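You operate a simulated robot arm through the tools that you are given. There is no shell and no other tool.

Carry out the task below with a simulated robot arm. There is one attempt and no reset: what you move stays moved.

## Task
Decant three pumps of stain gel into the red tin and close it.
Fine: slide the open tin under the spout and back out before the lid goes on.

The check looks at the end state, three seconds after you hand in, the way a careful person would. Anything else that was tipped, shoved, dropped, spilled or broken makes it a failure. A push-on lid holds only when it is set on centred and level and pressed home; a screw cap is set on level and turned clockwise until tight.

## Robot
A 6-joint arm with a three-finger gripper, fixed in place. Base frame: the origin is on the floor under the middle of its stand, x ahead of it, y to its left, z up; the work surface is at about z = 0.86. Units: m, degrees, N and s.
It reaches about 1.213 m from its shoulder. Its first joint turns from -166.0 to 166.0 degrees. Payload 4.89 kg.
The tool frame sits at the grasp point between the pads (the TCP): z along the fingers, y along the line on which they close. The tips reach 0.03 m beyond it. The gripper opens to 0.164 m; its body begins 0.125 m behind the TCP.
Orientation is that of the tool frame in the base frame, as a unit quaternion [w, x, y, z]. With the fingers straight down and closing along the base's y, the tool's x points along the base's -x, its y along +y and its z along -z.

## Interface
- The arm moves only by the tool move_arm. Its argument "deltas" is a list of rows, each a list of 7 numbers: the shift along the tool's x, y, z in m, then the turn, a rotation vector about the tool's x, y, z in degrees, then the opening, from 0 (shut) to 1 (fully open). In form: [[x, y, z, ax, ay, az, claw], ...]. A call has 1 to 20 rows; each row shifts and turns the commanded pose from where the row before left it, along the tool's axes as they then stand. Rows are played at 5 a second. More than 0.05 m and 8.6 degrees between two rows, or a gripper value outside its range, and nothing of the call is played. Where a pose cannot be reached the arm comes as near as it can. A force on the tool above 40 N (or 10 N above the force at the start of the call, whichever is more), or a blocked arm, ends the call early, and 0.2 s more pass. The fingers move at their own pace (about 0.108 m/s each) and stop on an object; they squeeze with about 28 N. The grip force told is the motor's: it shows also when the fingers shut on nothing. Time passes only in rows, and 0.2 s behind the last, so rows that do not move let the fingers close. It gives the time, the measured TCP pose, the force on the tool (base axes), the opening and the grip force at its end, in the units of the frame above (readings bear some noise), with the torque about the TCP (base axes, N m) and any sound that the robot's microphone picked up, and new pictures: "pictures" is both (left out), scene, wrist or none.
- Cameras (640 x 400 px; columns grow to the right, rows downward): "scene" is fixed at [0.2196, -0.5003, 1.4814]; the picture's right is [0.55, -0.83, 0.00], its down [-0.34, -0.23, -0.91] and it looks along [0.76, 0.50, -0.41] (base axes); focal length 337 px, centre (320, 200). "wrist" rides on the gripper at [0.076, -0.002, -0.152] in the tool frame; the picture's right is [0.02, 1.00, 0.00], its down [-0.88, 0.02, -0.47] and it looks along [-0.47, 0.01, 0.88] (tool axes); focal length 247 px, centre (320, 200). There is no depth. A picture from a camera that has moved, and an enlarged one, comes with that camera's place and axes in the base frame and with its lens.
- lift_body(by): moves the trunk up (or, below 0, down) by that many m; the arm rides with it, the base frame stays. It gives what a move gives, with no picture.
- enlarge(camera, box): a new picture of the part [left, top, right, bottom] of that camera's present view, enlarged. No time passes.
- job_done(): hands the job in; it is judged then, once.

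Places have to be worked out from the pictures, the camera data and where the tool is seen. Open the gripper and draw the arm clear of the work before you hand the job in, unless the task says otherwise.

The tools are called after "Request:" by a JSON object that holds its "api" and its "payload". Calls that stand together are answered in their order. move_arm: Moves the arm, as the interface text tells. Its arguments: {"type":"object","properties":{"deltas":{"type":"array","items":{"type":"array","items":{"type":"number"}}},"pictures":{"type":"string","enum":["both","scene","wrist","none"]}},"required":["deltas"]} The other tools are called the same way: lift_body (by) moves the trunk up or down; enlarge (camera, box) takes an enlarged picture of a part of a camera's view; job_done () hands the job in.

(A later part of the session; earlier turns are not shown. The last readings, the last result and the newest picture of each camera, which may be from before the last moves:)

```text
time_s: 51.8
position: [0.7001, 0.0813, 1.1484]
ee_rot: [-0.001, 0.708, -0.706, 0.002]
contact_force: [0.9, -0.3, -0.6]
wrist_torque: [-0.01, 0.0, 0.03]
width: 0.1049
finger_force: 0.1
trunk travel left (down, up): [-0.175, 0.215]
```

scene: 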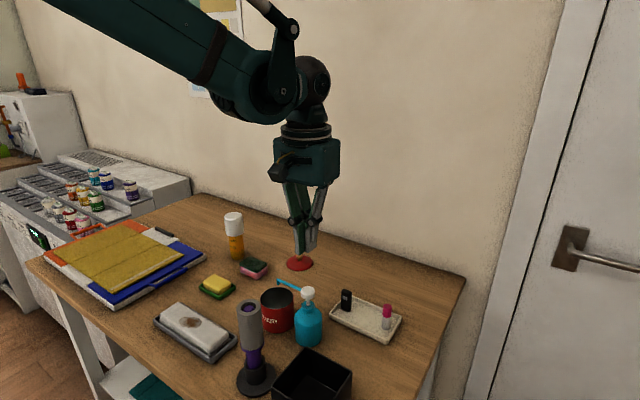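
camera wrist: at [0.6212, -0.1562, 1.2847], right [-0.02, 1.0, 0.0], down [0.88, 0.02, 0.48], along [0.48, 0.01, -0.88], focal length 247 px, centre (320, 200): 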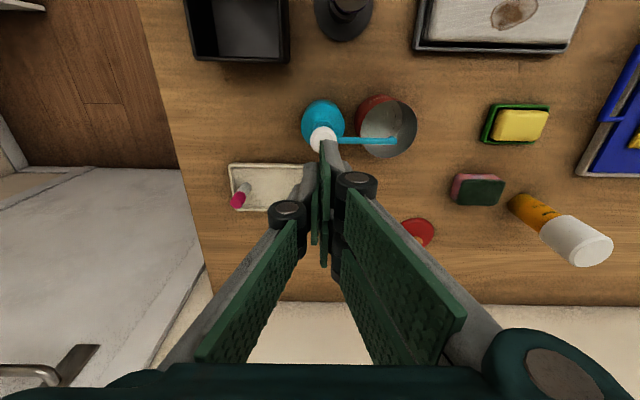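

Now I'll tilt +35°, line up on the leaned axis and approach partway.

Request:
{"api": "move_arm", "payload": {"deltas": [[0, 0, 0, 0, 7, 0, 0.64], [0, 0, 0, 0, 7, 0, 0.64], [0, 0, 0, 0, 7, 0, 0.64], [0, 0, 0, 0, 7, 0, 0.64], [0, 0, 0, 0, 7, 0, 0.64], [-0.0202, 0.001, 0, 0, 0, 0, 0.64], [0, 0, 0.04, 0, 0, 0, 0.64], [0, 0, 0.04, 0, 0, 0, 0.64], [0, 0, 0.04, 0, 0, 0, 0.64], [0, 0, 0.04, 0, 0, 0, 0.64], [0, 0, 0, 0, 0, 0, 0.64]]}}

Request:
{"api": "enlarge", "payload": {"camera": "wrist", "box": [220, 40, 420, 240]}}

```text
time_s: 54.2
position: [0.699, 0.0049, 1.0062]
ee_rot: [0.211, 0.675, -0.674, 0.214]
contact_force: [1.2, 0.6, 0.0]
wrist_torque: [-0.04, 0.04, -0.03]
width: 0.1051
finger_force: 0.0
trunk travel left (down, up): [-0.175, 0.215]
camera wrist: at [0.6992, 0.0282, 1.175], right [-1.0, -0.02, 0.01], down [-0.02, 0.99, -0.12], along [-0.01, -0.12, -0.99], focal length 247 px, centre (320, 200)
```

scene: 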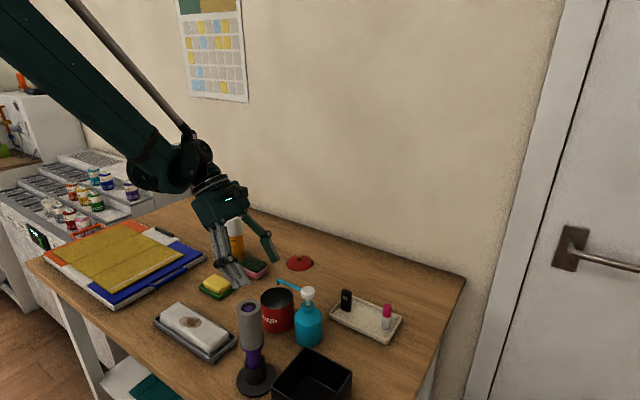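
wrist: 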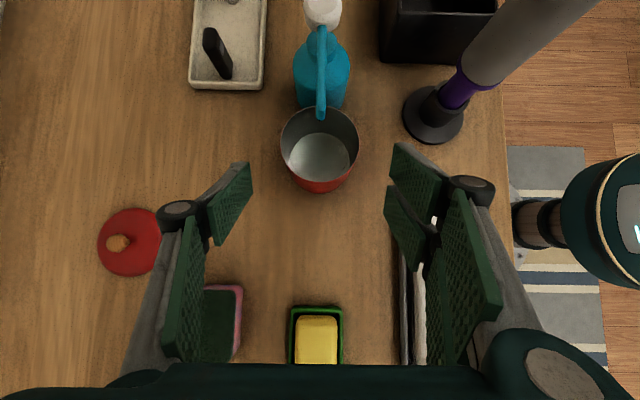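

```text
2.00 times, centred on (320, 140) of wrist
camera zoom: at [0.6992, 0.0282, 1.175], right [-1.0, -0.02, 0.01], down [-0.02, 0.99, -0.12], along [-0.01, -0.12, -0.99], focal length 494 px, centre (320, 320)
```

zoom: 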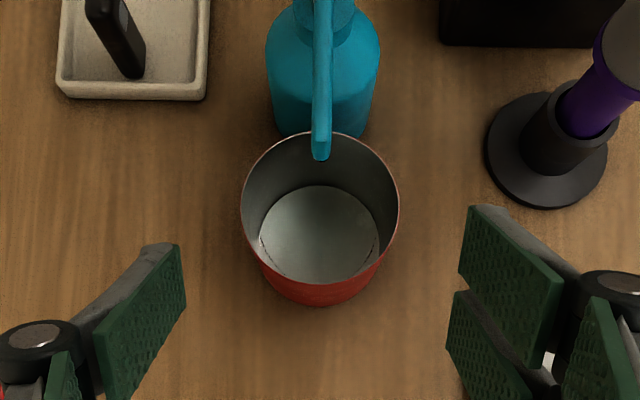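

Gel covers the tin's floor and the tin is centred between the fingers. I'll continue the last 11 cm along the axis.

Request:
{"api": "move_arm", "payload": {"deltas": [[0, 0, 0.04, 0, 0, 0, 0.64], [0, 0, 0.03, 0, 0, 0, 0.64], [0, 0, 0.025, 0, 0, 0, 0.64], [0, 0, 0.0185, 0, 0, 0, 0.64], [0, 0, 0, 0, 0, 0, 0.64]]}}

Request:
{"api": "enlarge", "payload": {"camera": "scene", "box": [200, 220, 340, 350]}}

```text
time_s: 55.4
position: [0.7016, -0.0608, 0.915]
ee_rot: [-0.212, -0.674, 0.674, -0.213]
contact_force: [-0.1, 0.4, -0.2]
wrist_torque: [-0.01, 0.01, -0.01]
width: 0.105
finger_force: 0.1
trunk travel left (down, up): [-0.175, 0.215]
camera wrist: at [0.7004, -0.0361, 1.0831], right [-1.0, -0.02, 0.01], down [-0.02, 0.99, -0.12], along [-0.01, -0.12, -0.99], focal length 247 px, centre (320, 200)
```

scene: 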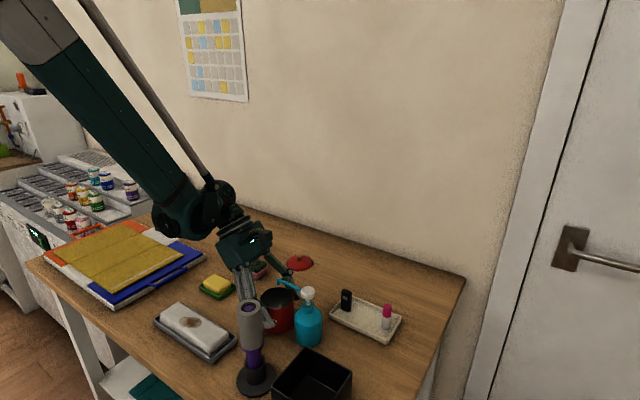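
wrist: 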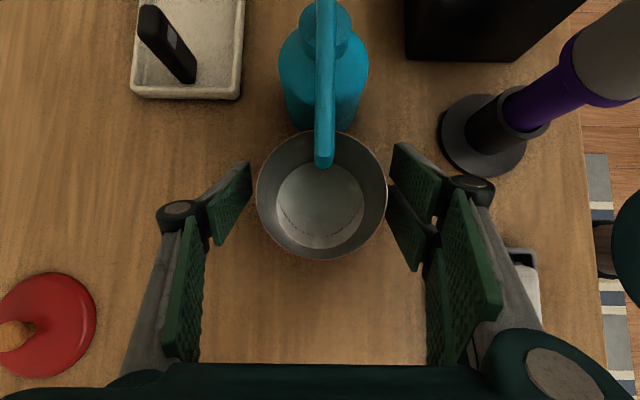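

```text
3.08 times, centred on (270, 285) of scene
camera zoom: at [0.2196, -0.5003, 1.4814], right [0.55, -0.83, 0.0], down [-0.34, -0.23, -0.91], along [0.76, 0.5, -0.41], focal length 1037 px, centre (474, -62)
```

zoom: 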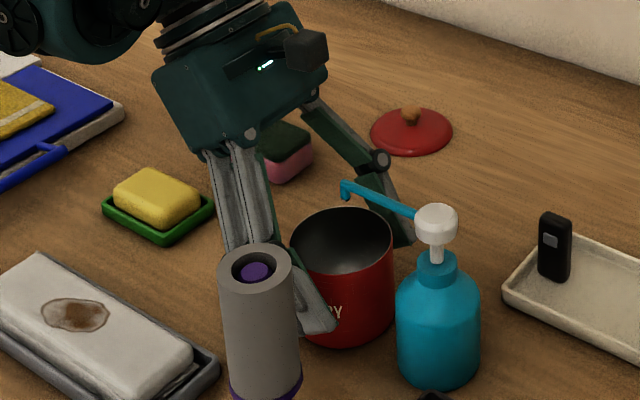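

Well centred, so I'll close on the tin.

Request:
{"api": "move_arm", "payload": {"deltas": [[0, 0, 0, 0, 0, 0, 0.55], [0, 0, 0, 0, 0, 0, 0.48], [0, 0, 0, 0, 0, 0, 0.42], [0, 0, 0, 0, 0, 0, 0.38], [0, 0, 0, 0, 0, 0, 0.35]]}}

```text
time_s: 56.6
position: [0.7012, -0.0599, 0.9135]
ee_rot: [-0.211, -0.674, 0.675, -0.213]
contact_force: [0.4, 0.2, 1.4]
wrist_torque: [0.02, 0.09, 0.0]
width: 0.0795
finger_force: 28.0
trunk travel left (down, up): [-0.175, 0.215]
camera wrist: at [0.7004, -0.0359, 1.0833], right [-1.0, -0.02, 0.01], down [-0.02, 0.99, -0.12], along [-0.01, -0.12, -0.99], focal length 247 px, centre (320, 200)
```

scene: 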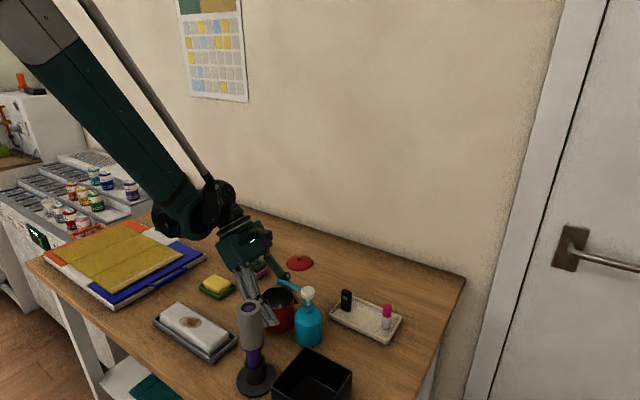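
wrist: 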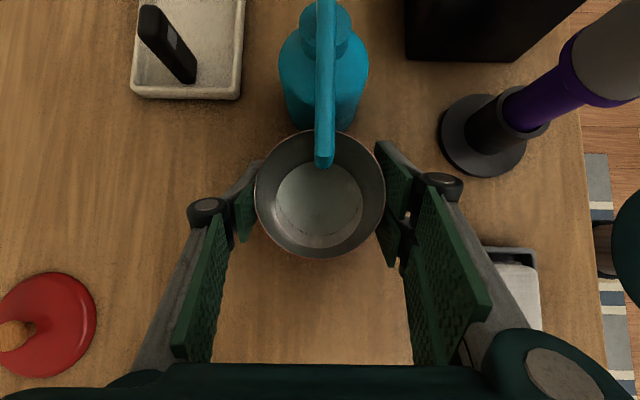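

The tin is held at 0.0795. I'll lift it 1 mm, slide it out along +y from under the spout, then back to its original place.

Request:
{"api": "move_arm", "payload": {"deltas": [[0.0006, 0, -0.0008, 0, 0, 0, 0.35], [-0.0131, 0, -0.0092, 0, 0, 0, 0.35], [-0.0131, 0, -0.0092, 0, 0, 0, 0.35], [-0.0131, 0, -0.0092, 0, 0, 0, 0.35], [0, -0.015, 0, 0, 0, 0, 0.35], [0, -0.022, 0, 0, 0, 0, 0.35], [0.0068, -0.022, 0.0048, 0, 0, 0, 0.35], [0.0082, -0.022, 0.0057, 0, 0, 0, 0.35], [0.0082, -0.022, 0.0057, 0, 0, 0, 0.35], [0.0082, -0.022, 0.0057, 0, 0, 0, 0.35], [0.0068, -0.015, 0.0048, 0, 0, 0, 0.35], [0, 0, 0, 0, 0, 0, 0.35]]}}

Request:
{"api": "enlarge", "payload": {"camera": "scene", "box": [230, 200, 370, 330]}}

```text
time_s: 59.2
position: [0.8406, -0.059, 0.9144]
ee_rot: [-0.212, -0.674, 0.675, -0.214]
contact_force: [-2.7, 2.9, 10.1]
wrist_torque: [0.18, 0.4, -0.04]
width: 0.0793
finger_force: 27.8
trunk travel left (down, up): [-0.175, 0.215]
camera wrist: at [0.8399, -0.0349, 1.0832], right [-1.0, -0.02, 0.01], down [-0.02, 0.99, -0.12], along [-0.01, -0.12, -0.99], focal length 247 px, centre (320, 200)
```

scene: 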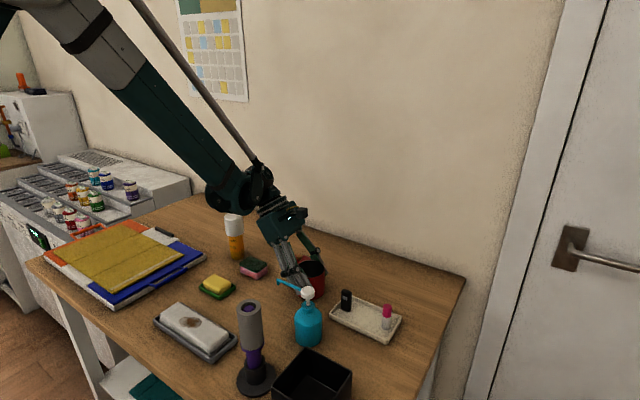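
wrist: 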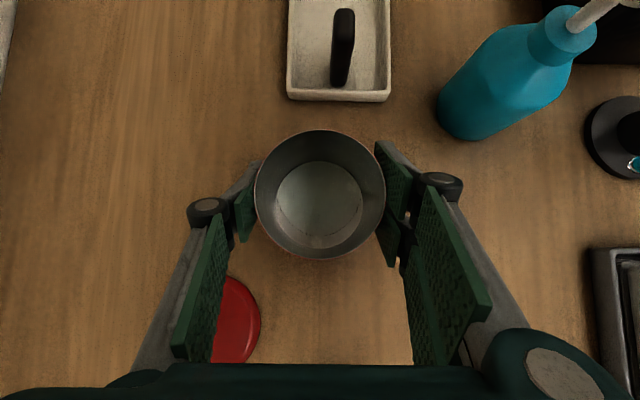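

```text
3.08 times, centred on (300, 265) of scene
camera zoom: at [0.2196, -0.5003, 1.4814], right [0.55, -0.83, 0.0], down [-0.34, -0.23, -0.91], along [0.76, 0.5, -0.41], focal length 1037 px, centre (382, 0)
```

zoom: 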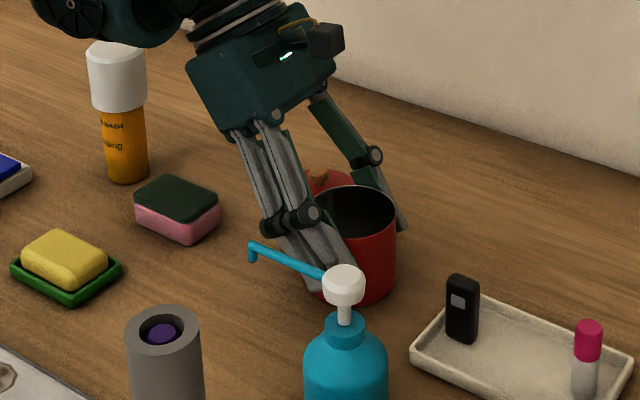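

The tin is back at about (0.840, -0.059) and resting on the table with 10 N of pressure. I'll ease up slightly and release.

Request:
{"api": "move_arm", "payload": {"deltas": [[0.0004, 0, -0.0005, 0, 0, 0, 0.35], [0, 0, 0, 0, 0, 0, 0.45], [0, 0, 0, 0, 0, 0, 0.53], [0, 0, 0, 0, 0, 0, 0.6], [0, 0, 0, 0, 0, 0, 0.64], [0, 0, 0, 0, 0, 0, 0.64]]}}

Request:
{"api": "enlarge", "payload": {"camera": "scene", "box": [250, 220, 350, 320]}}

```text
time_s: 60.6
position: [0.8405, -0.0598, 0.9154]
ee_rot: [-0.212, -0.674, 0.674, -0.213]
contact_force: [-0.1, -0.6, -0.2]
wrist_torque: [0.0, 0.0, 0.02]
width: 0.1046
finger_force: 0.1
trunk travel left (down, up): [-0.175, 0.215]
camera wrist: at [0.84, -0.035, 1.0839], right [-1.0, -0.02, 0.01], down [-0.02, 0.99, -0.12], along [-0.01, -0.12, -0.99], focal length 247 px, centre (320, 200)
```

scene: 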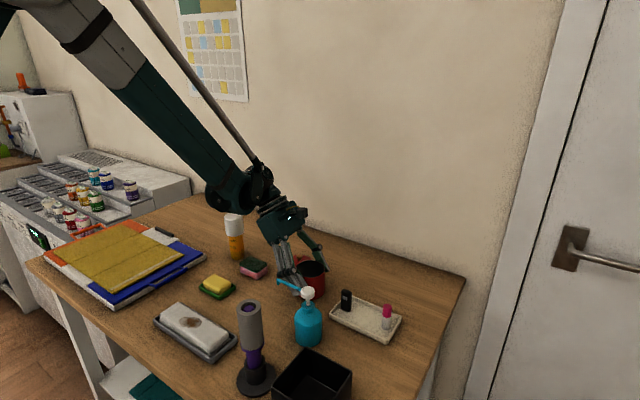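
wrist: 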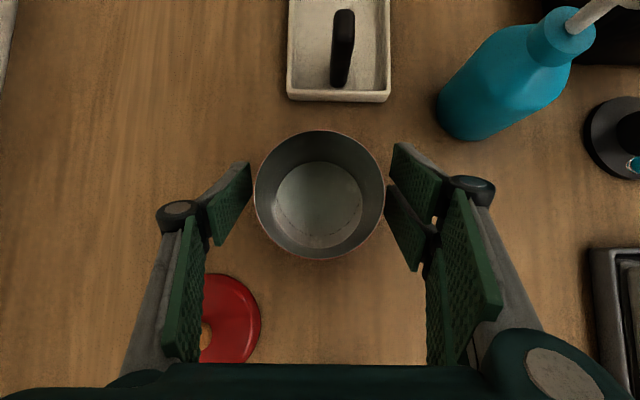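

```text
4.00 times, centred on (300, 270) of scene
camera zoom: at [0.2196, -0.5003, 1.4814], right [0.55, -0.83, 0.0], down [-0.34, -0.23, -0.91], along [0.76, 0.5, -0.41], focal length 1348 px, centre (400, -80)
```

zoom: 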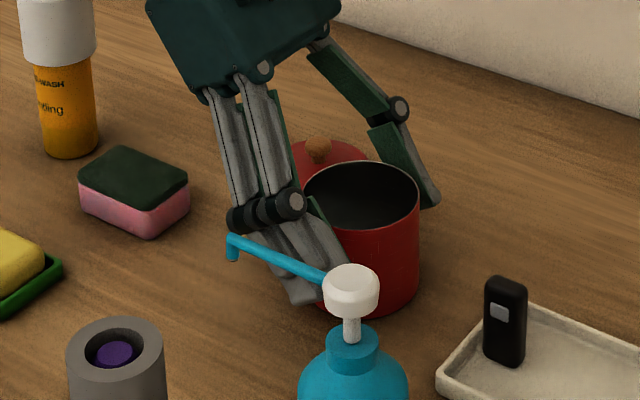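

The tin stands upright at about (0.839, -0.057). I'll raise the gripper straight up, which keeps clear of the orange bottle, then take the tilt out and rotate back.

Request:
{"api": "move_arm", "payload": {"deltas": [[0.0115, 0, -0.0164, 0, 0, 0, 0.64], [0.0258, 0, -0.0369, 0, 0, 0, 0.64], [0.0258, 0, -0.0369, 0, 0, 0, 0.64], [0.0258, 0, -0.0369, 0, 0, 0, 0.64], [0.0258, 0, -0.0369, 0, 0, 0, 0.64], [0, 0, 0, 0, -7, 0, 0.7], [0, 0, 0, 0, -7, 0, 0.7], [0, 0, 0, 0, -7, 0, 0.7], [0, 0, 0, 0, -7, 0, 0.7], [0, 0, 0, 0, -7, 0, 0.7], [0, 0, 0, 0, 0, 0, 0.7]]}}

```text
time_s: 63.0
position: [0.8386, -0.0598, 1.116]
ee_rot: [0.001, -0.707, 0.707, -0.001]
contact_force: [0.2, -0.7, 0.1]
wrist_torque: [0.05, 0.02, -0.04]
width: 0.1147
finger_force: 0.1
trunk travel left (down, up): [-0.175, 0.215]
camera wrist: at [0.839, -0.136, 1.268], right [-1.0, -0.02, 0.0], down [-0.02, 0.88, 0.47], along [-0.01, 0.47, -0.88], focal length 247 px, centre (320, 200)
```

scene: 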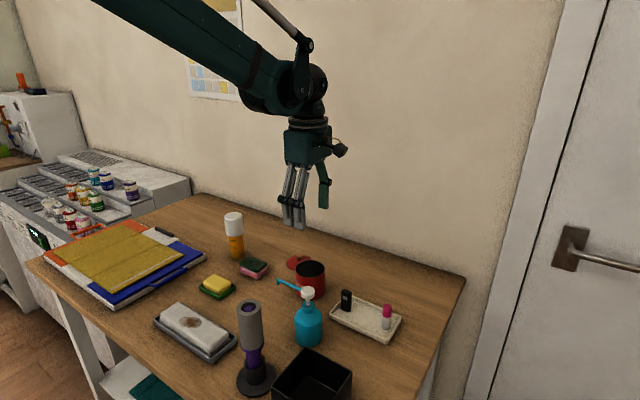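
wrist: 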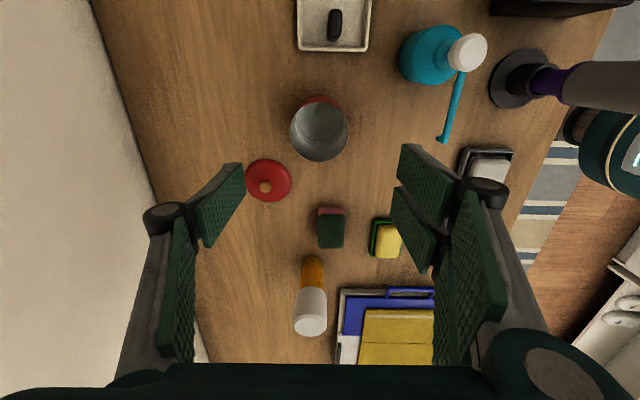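

Nothing was disturbed. I'll rotate +90° back to the standard orientation and measure the tin from above.

Request:
{"api": "move_arm", "payload": {"deltas": [[0, 0, 0, 0, 0, 8.182, 0.7], [0, 0, 0, 0, 0, 8.182, 0.7], [0, 0, 0, 0, 0, 8.182, 0.7], [0, 0, 0, 0, 0, 8.182, 0.7], [0, 0, 0, 0, 0, 8.182, 0.7], [0, 0, 0, 0, 0, 8.182, 0.7], [0, 0, 0, 0, 0, 8.182, 0.7], [0, 0, 0, 0, 0, 8.182, 0.7], [0, 0, 0, 0, 0, 8.182, 0.7], [0, 0, 0, 0, 0, 8.182, 0.7], [0, 0, 0, 0, 0, 8.182, 0.7], [0, 0, 0, 0, 0, 0, 0.7]]}}

Request:
{"api": "enlarge", "payload": {"camera": "wrist", "box": [260, 60, 460, 220]}}

```text
time_s: 65.6
position: [0.8395, -0.0578, 1.1166]
ee_rot: [0.002, 0.0, 1.0, -0.001]
contact_force: [-0.5, 0.8, 0.9]
wrist_torque: [-0.04, 0.0, 0.01]
width: 0.1148
finger_force: 0.1
trunk travel left (down, up): [-0.175, 0.215]
camera wrist: at [0.7609, -0.0606, 1.2679], right [-0.02, 1.0, 0.0], down [0.88, 0.02, 0.48], along [0.48, 0.01, -0.88], focal length 247 px, centre (320, 200)
```

scene: 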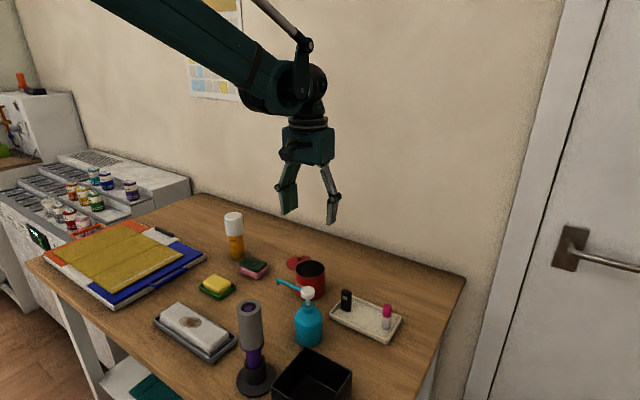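
wrist: 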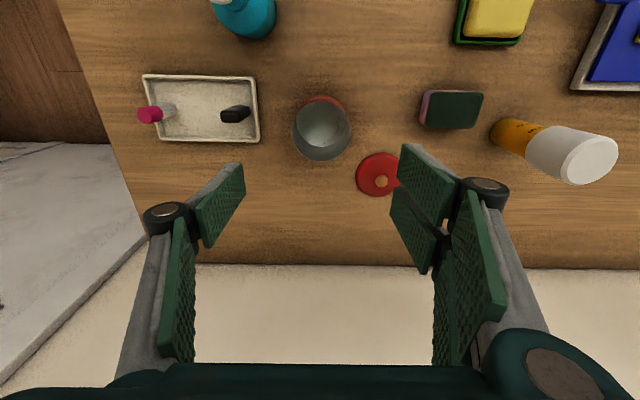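

```text
2.50 times, centred on (360, 140) of wrist
camera zoom: at [0.7609, -0.0606, 1.2679], right [-0.02, 1.0, 0.0], down [0.88, 0.02, 0.48], along [0.48, 0.01, -0.88], focal length 617 px, centre (220, 350)
```

zoom: 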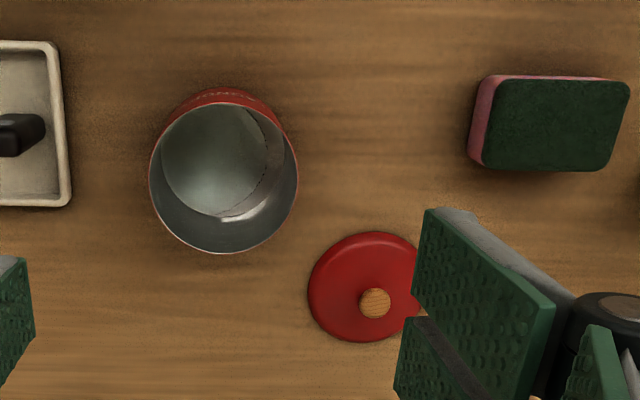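

The tin centre is about (0.840, -0.057) in the TCP frame. I'll correct the small tool tilt, move over the lid and measure it from closer in.

Request:
{"api": "move_arm", "payload": {"deltas": [[-0.028, 0.034, 0, -0.1, 0.2, 0, 0.7], [-0.028, 0.034, 0, 0, 0, 0, 0.7], [-0.028, 0.034, 0, 0, 0, 0, 0.7], [0, 0, 0.04, 0, 0, 0, 0.7], [0, 0, 0.04, 0, 0, 0, 0.7], [0, 0, 0.04, 0, 0, 0, 0.7], [0, 0, 0, 0, 0, 0, 0.7]]}}

Request:
{"api": "enlarge", "payload": {"camera": "wrist", "box": [240, 100, 400, 240]}}

```text
time_s: 67.2
position: [0.9258, 0.0453, 0.995]
ee_rot: [-0.001, 0.0, 1.0, 0.0]
contact_force: [0.9, -0.2, 0.9]
wrist_torque: [0.03, 0.03, -0.01]
width: 0.1147
finger_force: 0.1
trunk travel left (down, up): [-0.175, 0.215]
camera wrist: at [0.8466, 0.042, 1.1475], right [-0.02, 1.0, 0.0], down [0.88, 0.02, 0.47], along [0.47, 0.01, -0.88], focal length 247 px, centre (320, 200)
```

scene: 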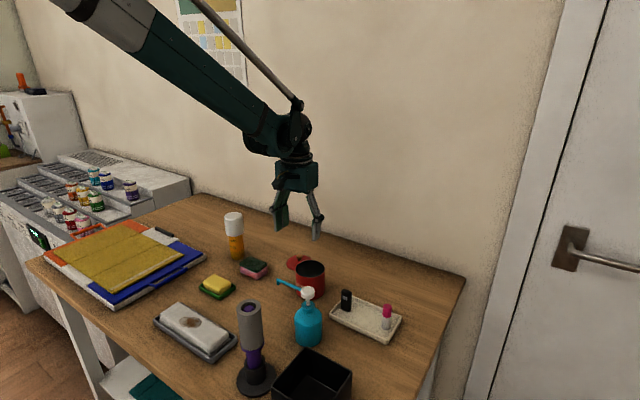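
wrist: 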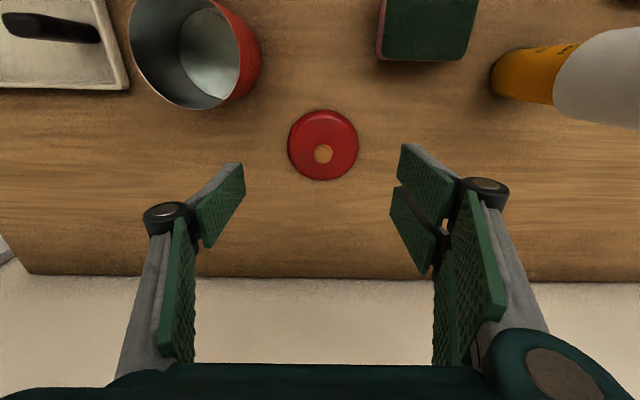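

```text
2.86 times, centred on (320, 170) of wrist
camera zoom: at [0.8466, 0.042, 1.1475], right [-0.02, 1.0, 0.0], down [0.88, 0.02, 0.47], along [0.47, 0.01, -0.88], focal length 706 px, centre (320, 286)
```

zoom: 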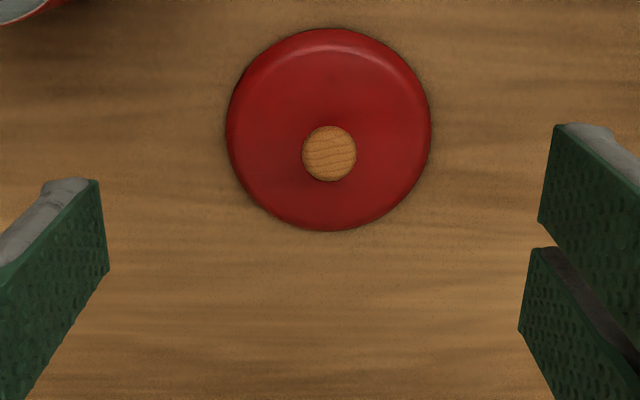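

The lid centre is at about (0.9265, 0.048) in the TCP frame. I'll centre over it and go down to z ≈ 0.9.

Request:
{"api": "move_arm", "payload": {"deltas": [[-0.0008, 0.0027, 0.03, 0, 0, 0, 0.7], [0, 0, 0.035, 0, 0, 0, 0.7], [0, 0, 0.03, 0, 0, 0, 0.7], [0, 0, 0, 0, 0, 0, 0.7]]}}

Request:
{"api": "enlarge", "payload": {"camera": "wrist", "box": [220, 100, 420, 260]}}

Request:
{"api": "enlarge", "payload": {"camera": "scene", "box": [260, 210, 340, 280]}}

```text
time_s: 68.2
position: [0.9255, 0.0483, 0.8992]
ee_rot: [-0.001, 0.0, 1.0, 0.001]
contact_force: [0.3, 0.1, -0.1]
wrist_torque: [0.0, 0.08, 0.02]
width: 0.1148
finger_force: 0.2
trunk travel left (down, up): [-0.175, 0.215]
camera wrist: at [0.8477, 0.045, 1.052], right [-0.02, 1.0, 0.0], down [0.88, 0.02, 0.47], along [0.47, 0.01, -0.88], focal length 247 px, centre (320, 200)
```

scene: 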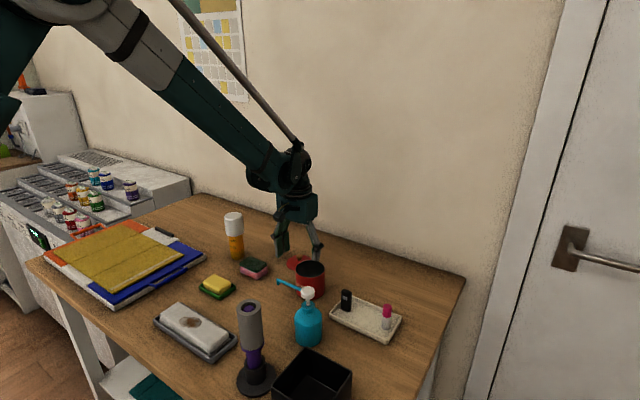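
wrist: 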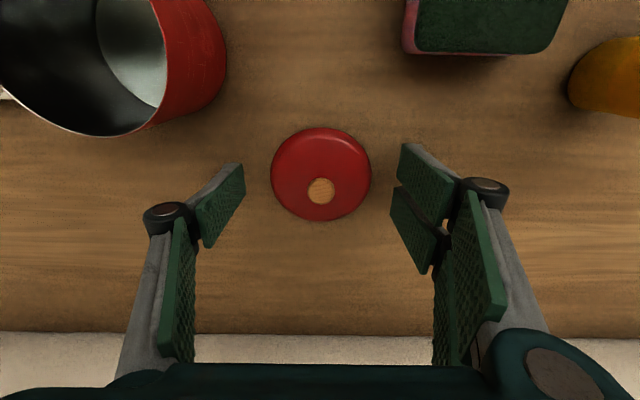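

```text
2.50 times, centred on (320, 180) of wrist
camera zoom: at [0.8477, 0.045, 1.052], right [-0.02, 1.0, 0.0], down [0.88, 0.02, 0.47], along [0.47, 0.01, -0.88], focal length 617 px, centre (320, 250)
```

zoom: 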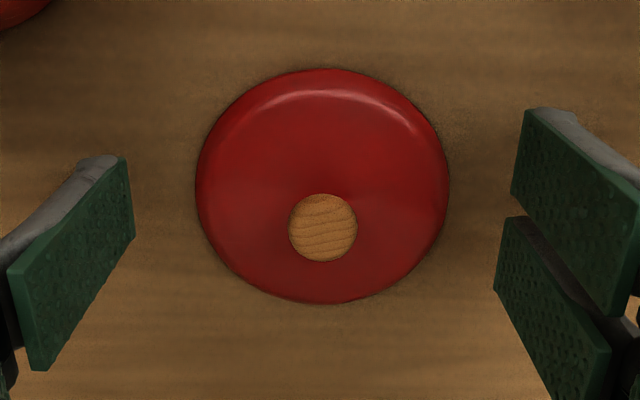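

```text
5.71 times, centred on (300, 245) of scene
camera zoom: at [0.2196, -0.5003, 1.4814], right [0.55, -0.83, 0.0], down [-0.34, -0.23, -0.91], along [0.76, 0.5, -0.41], focal length 1926 px, centre (434, -57)
```

zoom: 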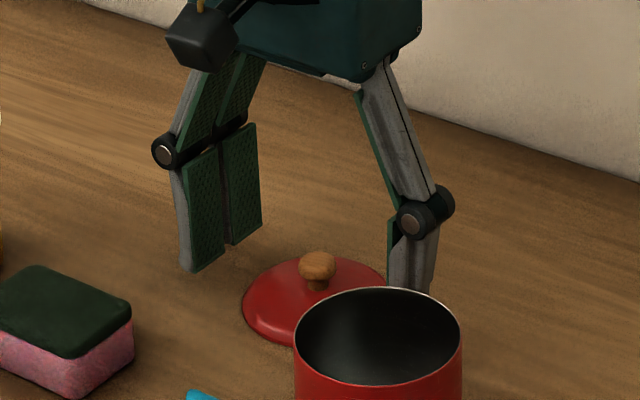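

The lid is centred between the fingers. I'll go down another 6 mm and close on the rim.

Request:
{"api": "move_arm", "payload": {"deltas": [[0, 0, 0.004, 0, 0, 0, 0.7], [0, 0, 0.002, 0, 0, 0, 0.65], [0, 0, 0, 0, 0, 0, 0.58], [0, 0, 0, 0, 0, 0, 0.52], [0, 0, 0, 0, 0, 0, 0.46], [0, 0, 0, 0, 0, 0, 0.4], [0, 0, 0, 0, 0, 0, 0.4]]}}

Request:
{"api": "enlarge", "payload": {"camera": "wrist", "box": [220, 100, 420, 260]}}

Request:
{"api": "enlarge", "payload": {"camera": "scene", "box": [260, 210, 340, 280]}}

```text
time_s: 69.8
position: [0.9243, 0.0467, 0.8945]
ee_rot: [0.0, 0.0, 1.0, 0.001]
contact_force: [0.3, 0.1, 0.0]
wrist_torque: [0.02, 0.0, 0.0]
width: 0.0658
finger_force: 0.0
trunk travel left (down, up): [-0.175, 0.215]
camera wrist: at [0.8469, 0.0449, 1.0473], right [-0.02, 1.0, 0.0], down [0.88, 0.02, 0.47], along [0.47, 0.01, -0.88], focal length 247 px, centre (320, 200)
```

scene: 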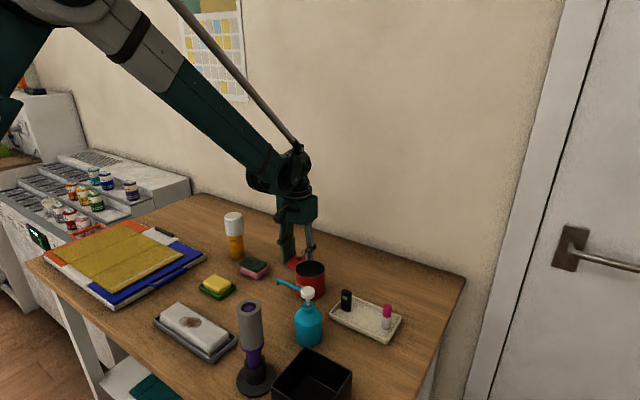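
wrist: 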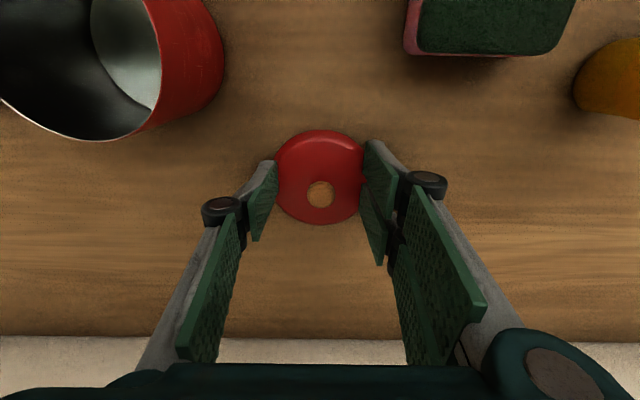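

```text
2.50 times, centred on (320, 180) of wrist
camera zoom: at [0.8469, 0.0449, 1.0473], right [-0.02, 1.0, 0.0], down [0.88, 0.02, 0.47], along [0.47, 0.01, -0.88], focal length 617 px, centre (320, 250)
```

zoom: 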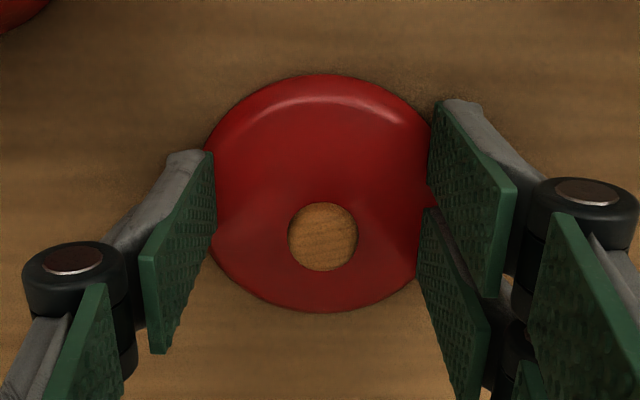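

```text
5.71 times, centred on (300, 245) of scene
camera zoom: at [0.2196, -0.5003, 1.4814], right [0.55, -0.83, 0.0], down [-0.34, -0.23, -0.91], along [0.76, 0.5, -0.41], focal length 1926 px, centre (434, -57)
```

zoom: 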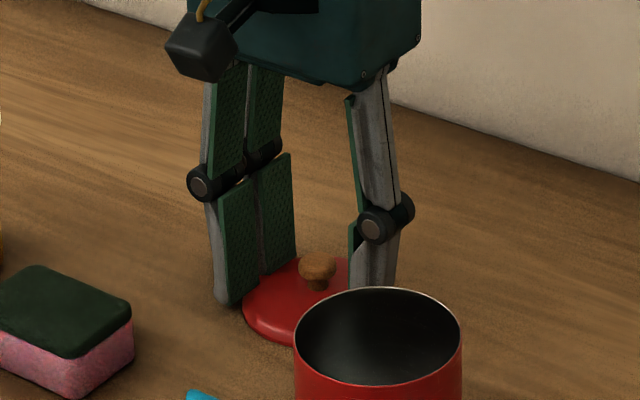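

The fingers closed to 0.066 without meeting the lid, so the lid sits lower than I assumed. Re-triangulating from three views puts the knob top at z ≈ 0.885 and x ≈ 0.932 in the TCP frame. I'll open, rise slightly, recentre and look again.

Request:
{"api": "move_arm", "payload": {"deltas": [[0, 0, 0, 0, 0, 0, 0.5], [0, 0, 0, 0, 0, 0, 0.6], [0, 0, -0.005, 0, 0, 0, 0.7], [-0.007, 0.001, 0, 0, 0, 0, 0.7], [0, 0, 0, 0, 0, 0, 0.7]]}}

Request:
{"api": "enlarge", "payload": {"camera": "wrist", "box": [220, 100, 420, 260]}}

Request:
{"api": "enlarge", "payload": {"camera": "scene", "box": [270, 235, 320, 275]}}

```text
time_s: 71.0
position: [0.9309, 0.0479, 0.9014]
ee_rot: [0.0, 0.0, 1.0, 0.001]
contact_force: [0.3, 0.6, 0.7]
wrist_torque: [0.01, -0.03, -0.02]
width: 0.1145
finger_force: 0.0
trunk travel left (down, up): [-0.175, 0.215]
camera wrist: at [0.8531, 0.0451, 1.0524], right [-0.02, 1.0, 0.0], down [0.88, 0.02, 0.47], along [0.47, 0.01, -0.88], focal length 247 px, centre (320, 200)
```

scene: 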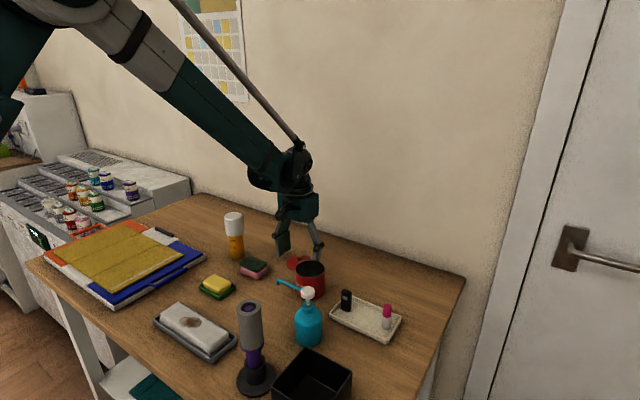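
wrist: 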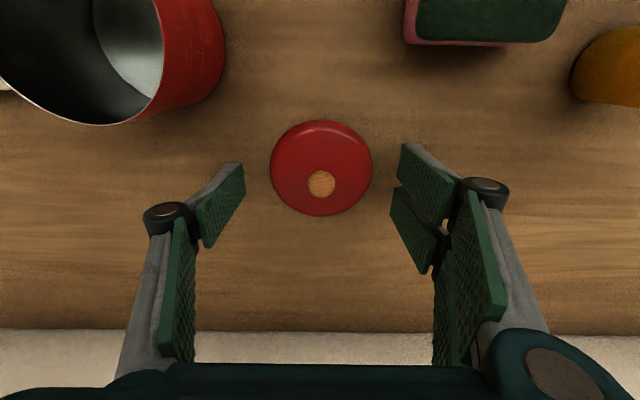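

```text
2.50 times, centred on (320, 180) of wrist
camera zoom: at [0.8531, 0.0451, 1.0524], right [-0.02, 1.0, 0.0], down [0.88, 0.02, 0.47], along [0.47, 0.01, -0.88], focal length 617 px, centre (320, 250)
```

zoom: 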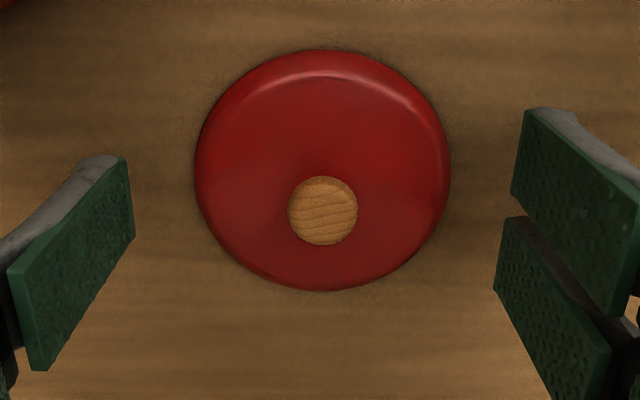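

```text
10.00 times, centred on (295, 255) of scene
camera zoom: at [0.2196, -0.5003, 1.4814], right [0.55, -0.83, 0.0], down [-0.34, -0.23, -0.91], along [0.76, 0.5, -0.41], focal length 3370 px, centre (570, -350)
```

zoom: 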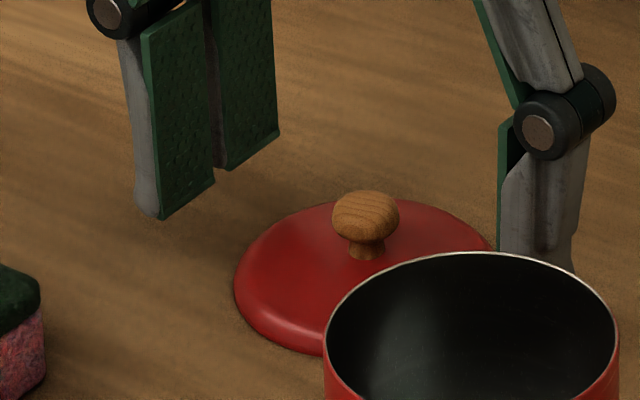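

The knob is now within about 1 mm of the grasp axis. I'll go down until the fingertips are 1–2 mm above the table, so they catch the lid's thin edge.

Request:
{"api": "move_arm", "payload": {"deltas": [[-0.001, 0.001, 0.004, 0, 0, 0, 0.7], [0, 0, 0.004, 0, 0, 0, 0.7], [0, 0, 0.002, 0, 0, 0, 0.7], [0, 0, 0, 0, 0, 0, 0.7], [0, 0, 0, 0, 0, 0, 0.7]]}}

Request:
{"api": "enlarge", "payload": {"camera": "scene", "box": [270, 235, 320, 275]}}

```text
time_s: 72.2
position: [0.9321, 0.0487, 0.8896]
ee_rot: [0.001, -0.001, 1.0, 0.0]
contact_force: [-0.6, -0.2, 0.6]
wrist_torque: [0.05, 0.01, -0.01]
width: 0.1149
finger_force: 0.1
trunk travel left (down, up): [-0.175, 0.215]
camera wrist: at [0.8541, 0.0462, 1.0422], right [-0.02, 1.0, 0.0], down [0.88, 0.02, 0.47], along [0.47, 0.01, -0.88], focal length 247 px, centre (320, 200)
```

scene: 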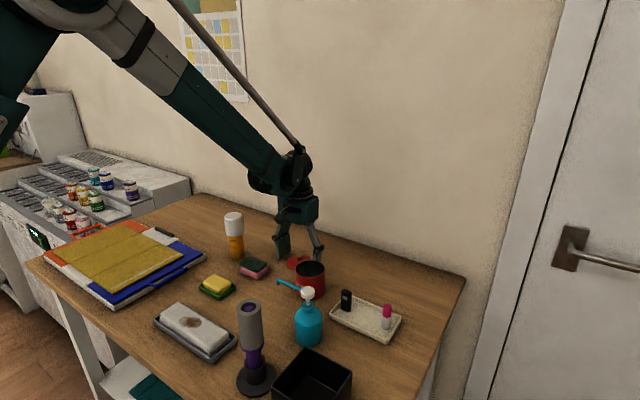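
wrist: 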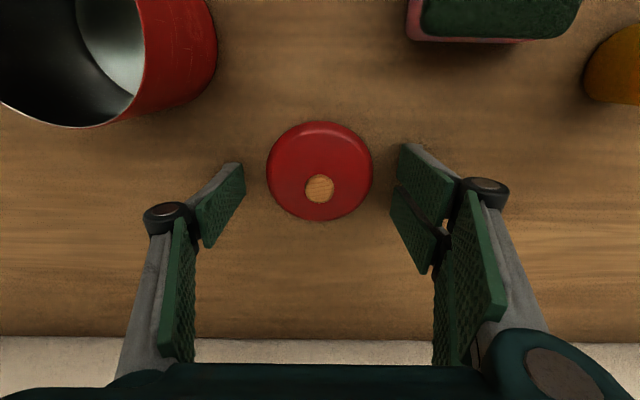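

```text
10.00 times, centred on (295, 255) of scene
camera zoom: at [0.2196, -0.5003, 1.4814], right [0.55, -0.83, 0.0], down [-0.34, -0.23, -0.91], along [0.76, 0.5, -0.41], focal length 3370 px, centre (570, -350)
```

zoom: 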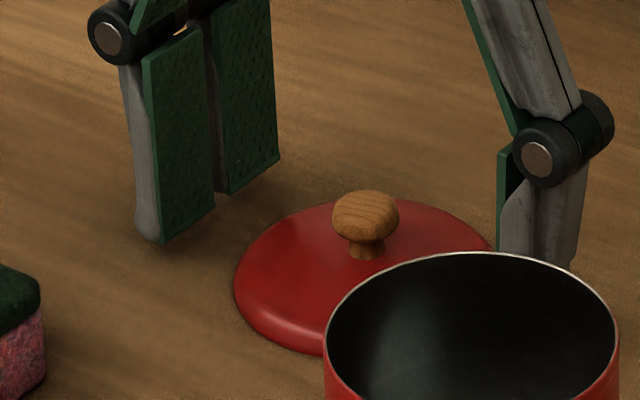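

The edge grip has little margin, so I'll close slowly and check the width and force.

Request:
{"api": "move_arm", "payload": {"deltas": [[0, 0, 0, 0, 0, 0, 0.62], [0, 0, 0, 0, 0, 0, 0.55], [0, 0, 0, 0, 0, 0, 0.5], [0, 0, 0, 0, 0, 0, 0.46], [0, 0, 0, 0, 0, 0, 0.46]]}}

Request:
{"api": "enlarge", "payload": {"camera": "scene", "box": [270, 235, 320, 275]}}

```text
time_s: 73.4
position: [0.9326, 0.0489, 0.8902]
ee_rot: [0.0, 0.0, 1.0, 0.001]
contact_force: [1.1, 0.5, 1.3]
wrist_torque: [-0.05, 0.01, -0.03]
width: 0.0755
finger_force: 0.5
trunk travel left (down, up): [-0.175, 0.215]
camera wrist: at [0.854, 0.0462, 1.0423], right [-0.02, 1.0, 0.0], down [0.88, 0.02, 0.47], along [0.47, 0.01, -0.88], focal length 247 px, centre (320, 200)
```

scene: 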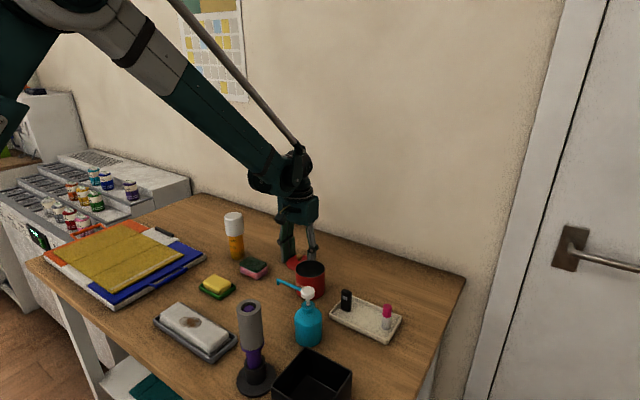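
wrist: 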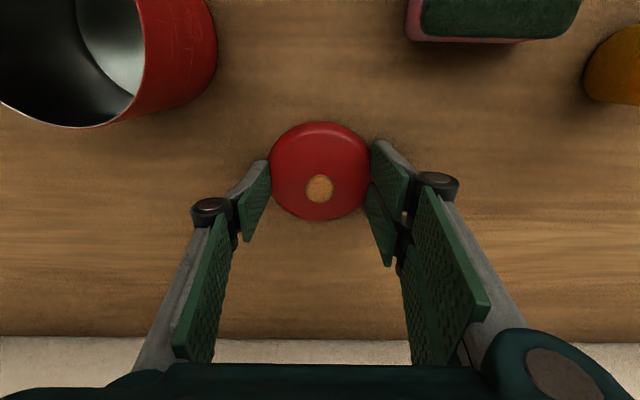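

```text
10.00 times, centred on (295, 255) of scene
camera zoom: at [0.2196, -0.5003, 1.4814], right [0.55, -0.83, 0.0], down [-0.34, -0.23, -0.91], along [0.76, 0.5, -0.41], focal length 3370 px, centre (570, -350)
```

zoom: 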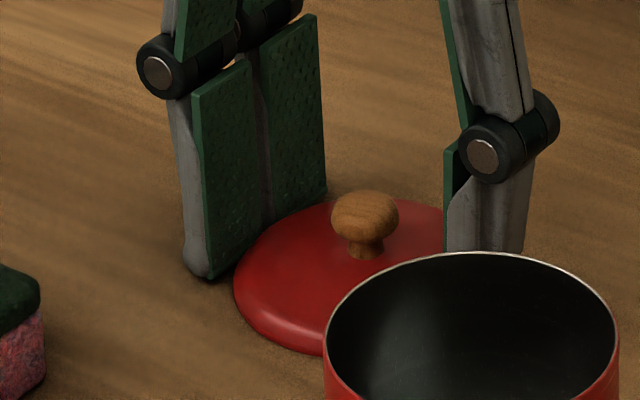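

There is still no squeeze at 0.0755. I'll keep closing gently to see whether the pads meet the lid's edge.

Request:
{"api": "move_arm", "payload": {"deltas": [[0, 0, 0, 0, 0, 0, 0.44], [0, 0, 0, 0, 0, 0, 0.42], [0, 0, 0, 0, 0, 0, 0.42]]}}

Request:
{"api": "enlarge", "payload": {"camera": "wrist", "box": [220, 100, 420, 260]}}

Request:
{"api": "enlarge", "payload": {"camera": "scene", "box": [270, 235, 320, 275]}}

```text
time_s: 74.2
position: [0.9304, 0.0494, 0.8909]
ee_rot: [-0.001, 0.0, 1.0, 0.001]
contact_force: [-1.2, 2.3, 26.7]
wrist_torque: [-0.4, 0.1, -0.15]
width: 0.0699
finger_force: 11.4
trunk travel left (down, up): [-0.175, 0.215]
camera wrist: at [0.8534, 0.0463, 1.0433], right [-0.02, 1.0, 0.0], down [0.88, 0.02, 0.47], along [0.47, 0.01, -0.88], focal length 247 px, centre (320, 200)
```

scene: 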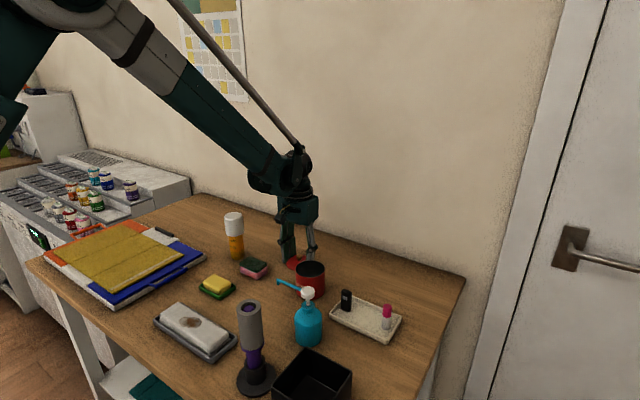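
wrist: 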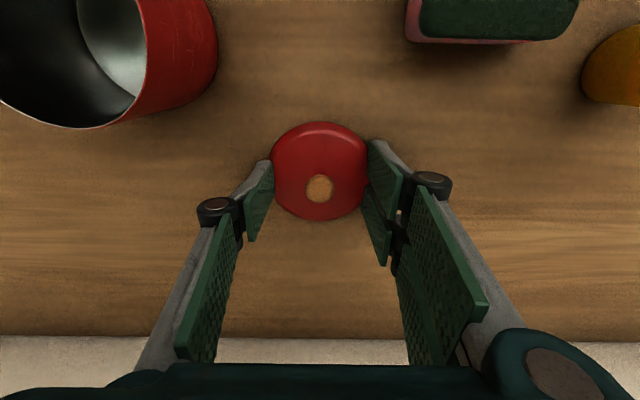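

```text
2.50 times, centred on (320, 180) of wrist
camera zoom: at [0.8534, 0.0463, 1.0433], right [-0.02, 1.0, 0.0], down [0.88, 0.02, 0.47], along [0.47, 0.01, -0.88], focal length 617 px, centre (320, 250)
```

zoom: 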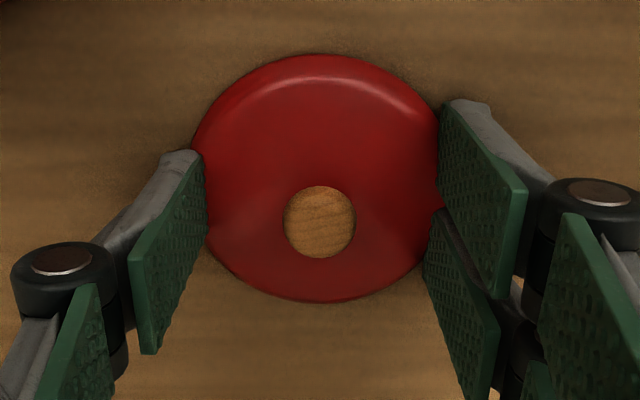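

```text
10.00 times, centred on (295, 255) of scene
camera zoom: at [0.2196, -0.5003, 1.4814], right [0.55, -0.83, 0.0], down [-0.34, -0.23, -0.91], along [0.76, 0.5, -0.41], focal length 3370 px, centre (570, -350)
```

zoom: 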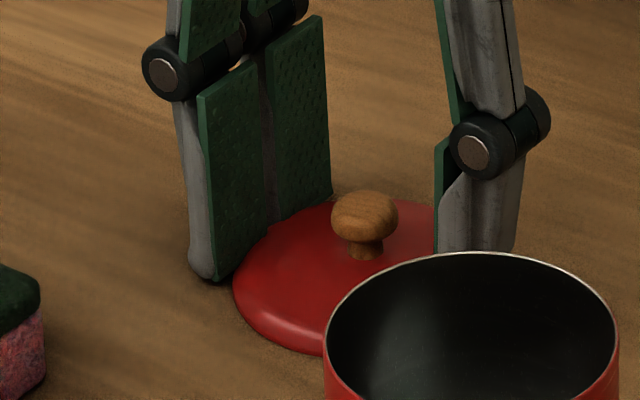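

The tips are riding up on the lid's shoulder, so the rim cannot be gripped from the table. I'll release, rise, and take the lid by its knob instead, as it's meant to be held.

Request:
{"api": "move_arm", "payload": {"deltas": [[0, 0, 0, 0, 0, 0, 0.5], [0, 0, 0, 0, 0, 0, 0.6], [0, 0, -0.02, 0, 0, 0, 0.6], [0, 0, -0.025, 0, 0, 0, 0.5], [0, 0, 0, 0, 0, 0, 0.4], [0, 0, 0, 0, 0, 0, 0.35], [0, 0, 0, 0, 0, 0, 0.35]]}}

Request:
{"api": "enlarge", "payload": {"camera": "wrist", "box": [220, 100, 420, 260]}}

Request:
{"api": "enlarge", "payload": {"camera": "scene", "box": [260, 220, 340, 290]}}

```text
time_s: 75.8
position: [0.9325, 0.0496, 0.9346]
ee_rot: [0.0, 0.0, 1.0, 0.001]
contact_force: [1.0, 0.1, -0.4]
wrist_torque: [0.01, -0.01, -0.02]
width: 0.0574
finger_force: 0.0
trunk travel left (down, up): [-0.175, 0.215]
camera wrist: at [0.8539, 0.0458, 1.0876], right [-0.02, 1.0, 0.0], down [0.88, 0.02, 0.47], along [0.47, 0.01, -0.88], focal length 247 px, centre (320, 200)
```

scene: 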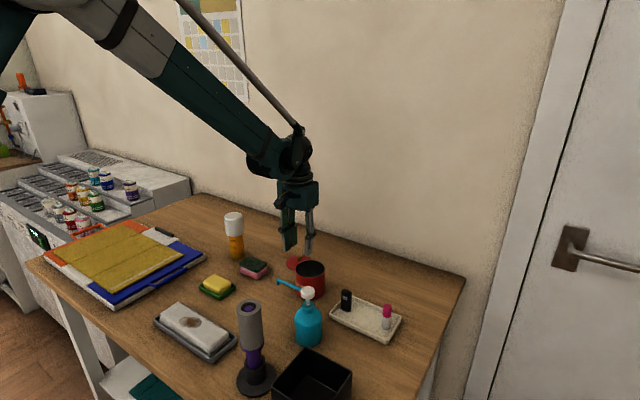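
wrist: 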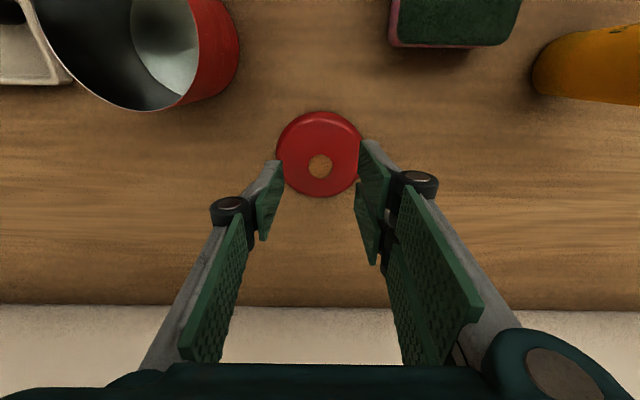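

```text
2.50 times, centred on (320, 180) of wrist
camera zoom: at [0.8539, 0.0458, 1.0876], right [-0.02, 1.0, 0.0], down [0.88, 0.02, 0.47], along [0.47, 0.01, -0.88], focal length 617 px, centre (320, 250)
```

zoom: 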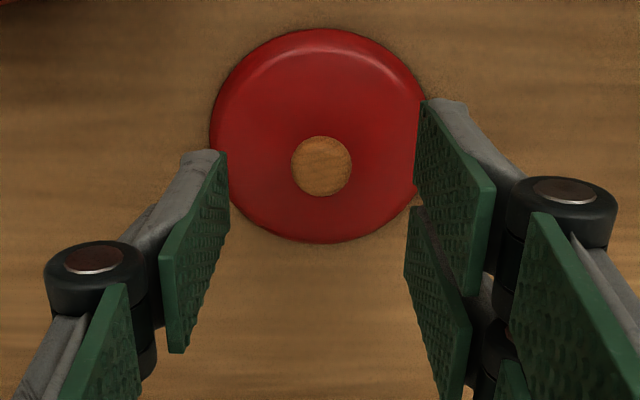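

```text
5.71 times, centred on (300, 255) of scene
camera zoom: at [0.2196, -0.5003, 1.4814], right [0.55, -0.83, 0.0], down [-0.34, -0.23, -0.91], along [0.76, 0.5, -0.41], focal length 1926 px, centre (434, -114)
```

zoom: 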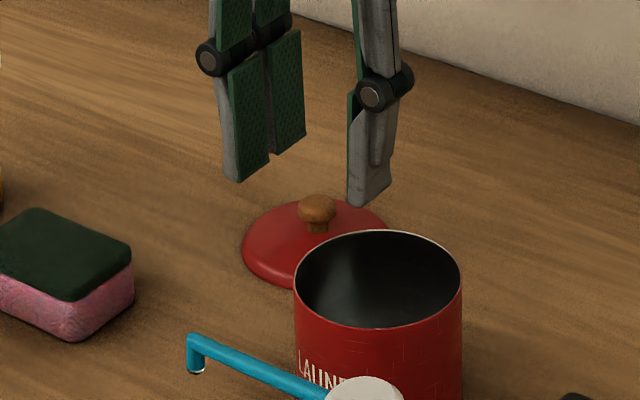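

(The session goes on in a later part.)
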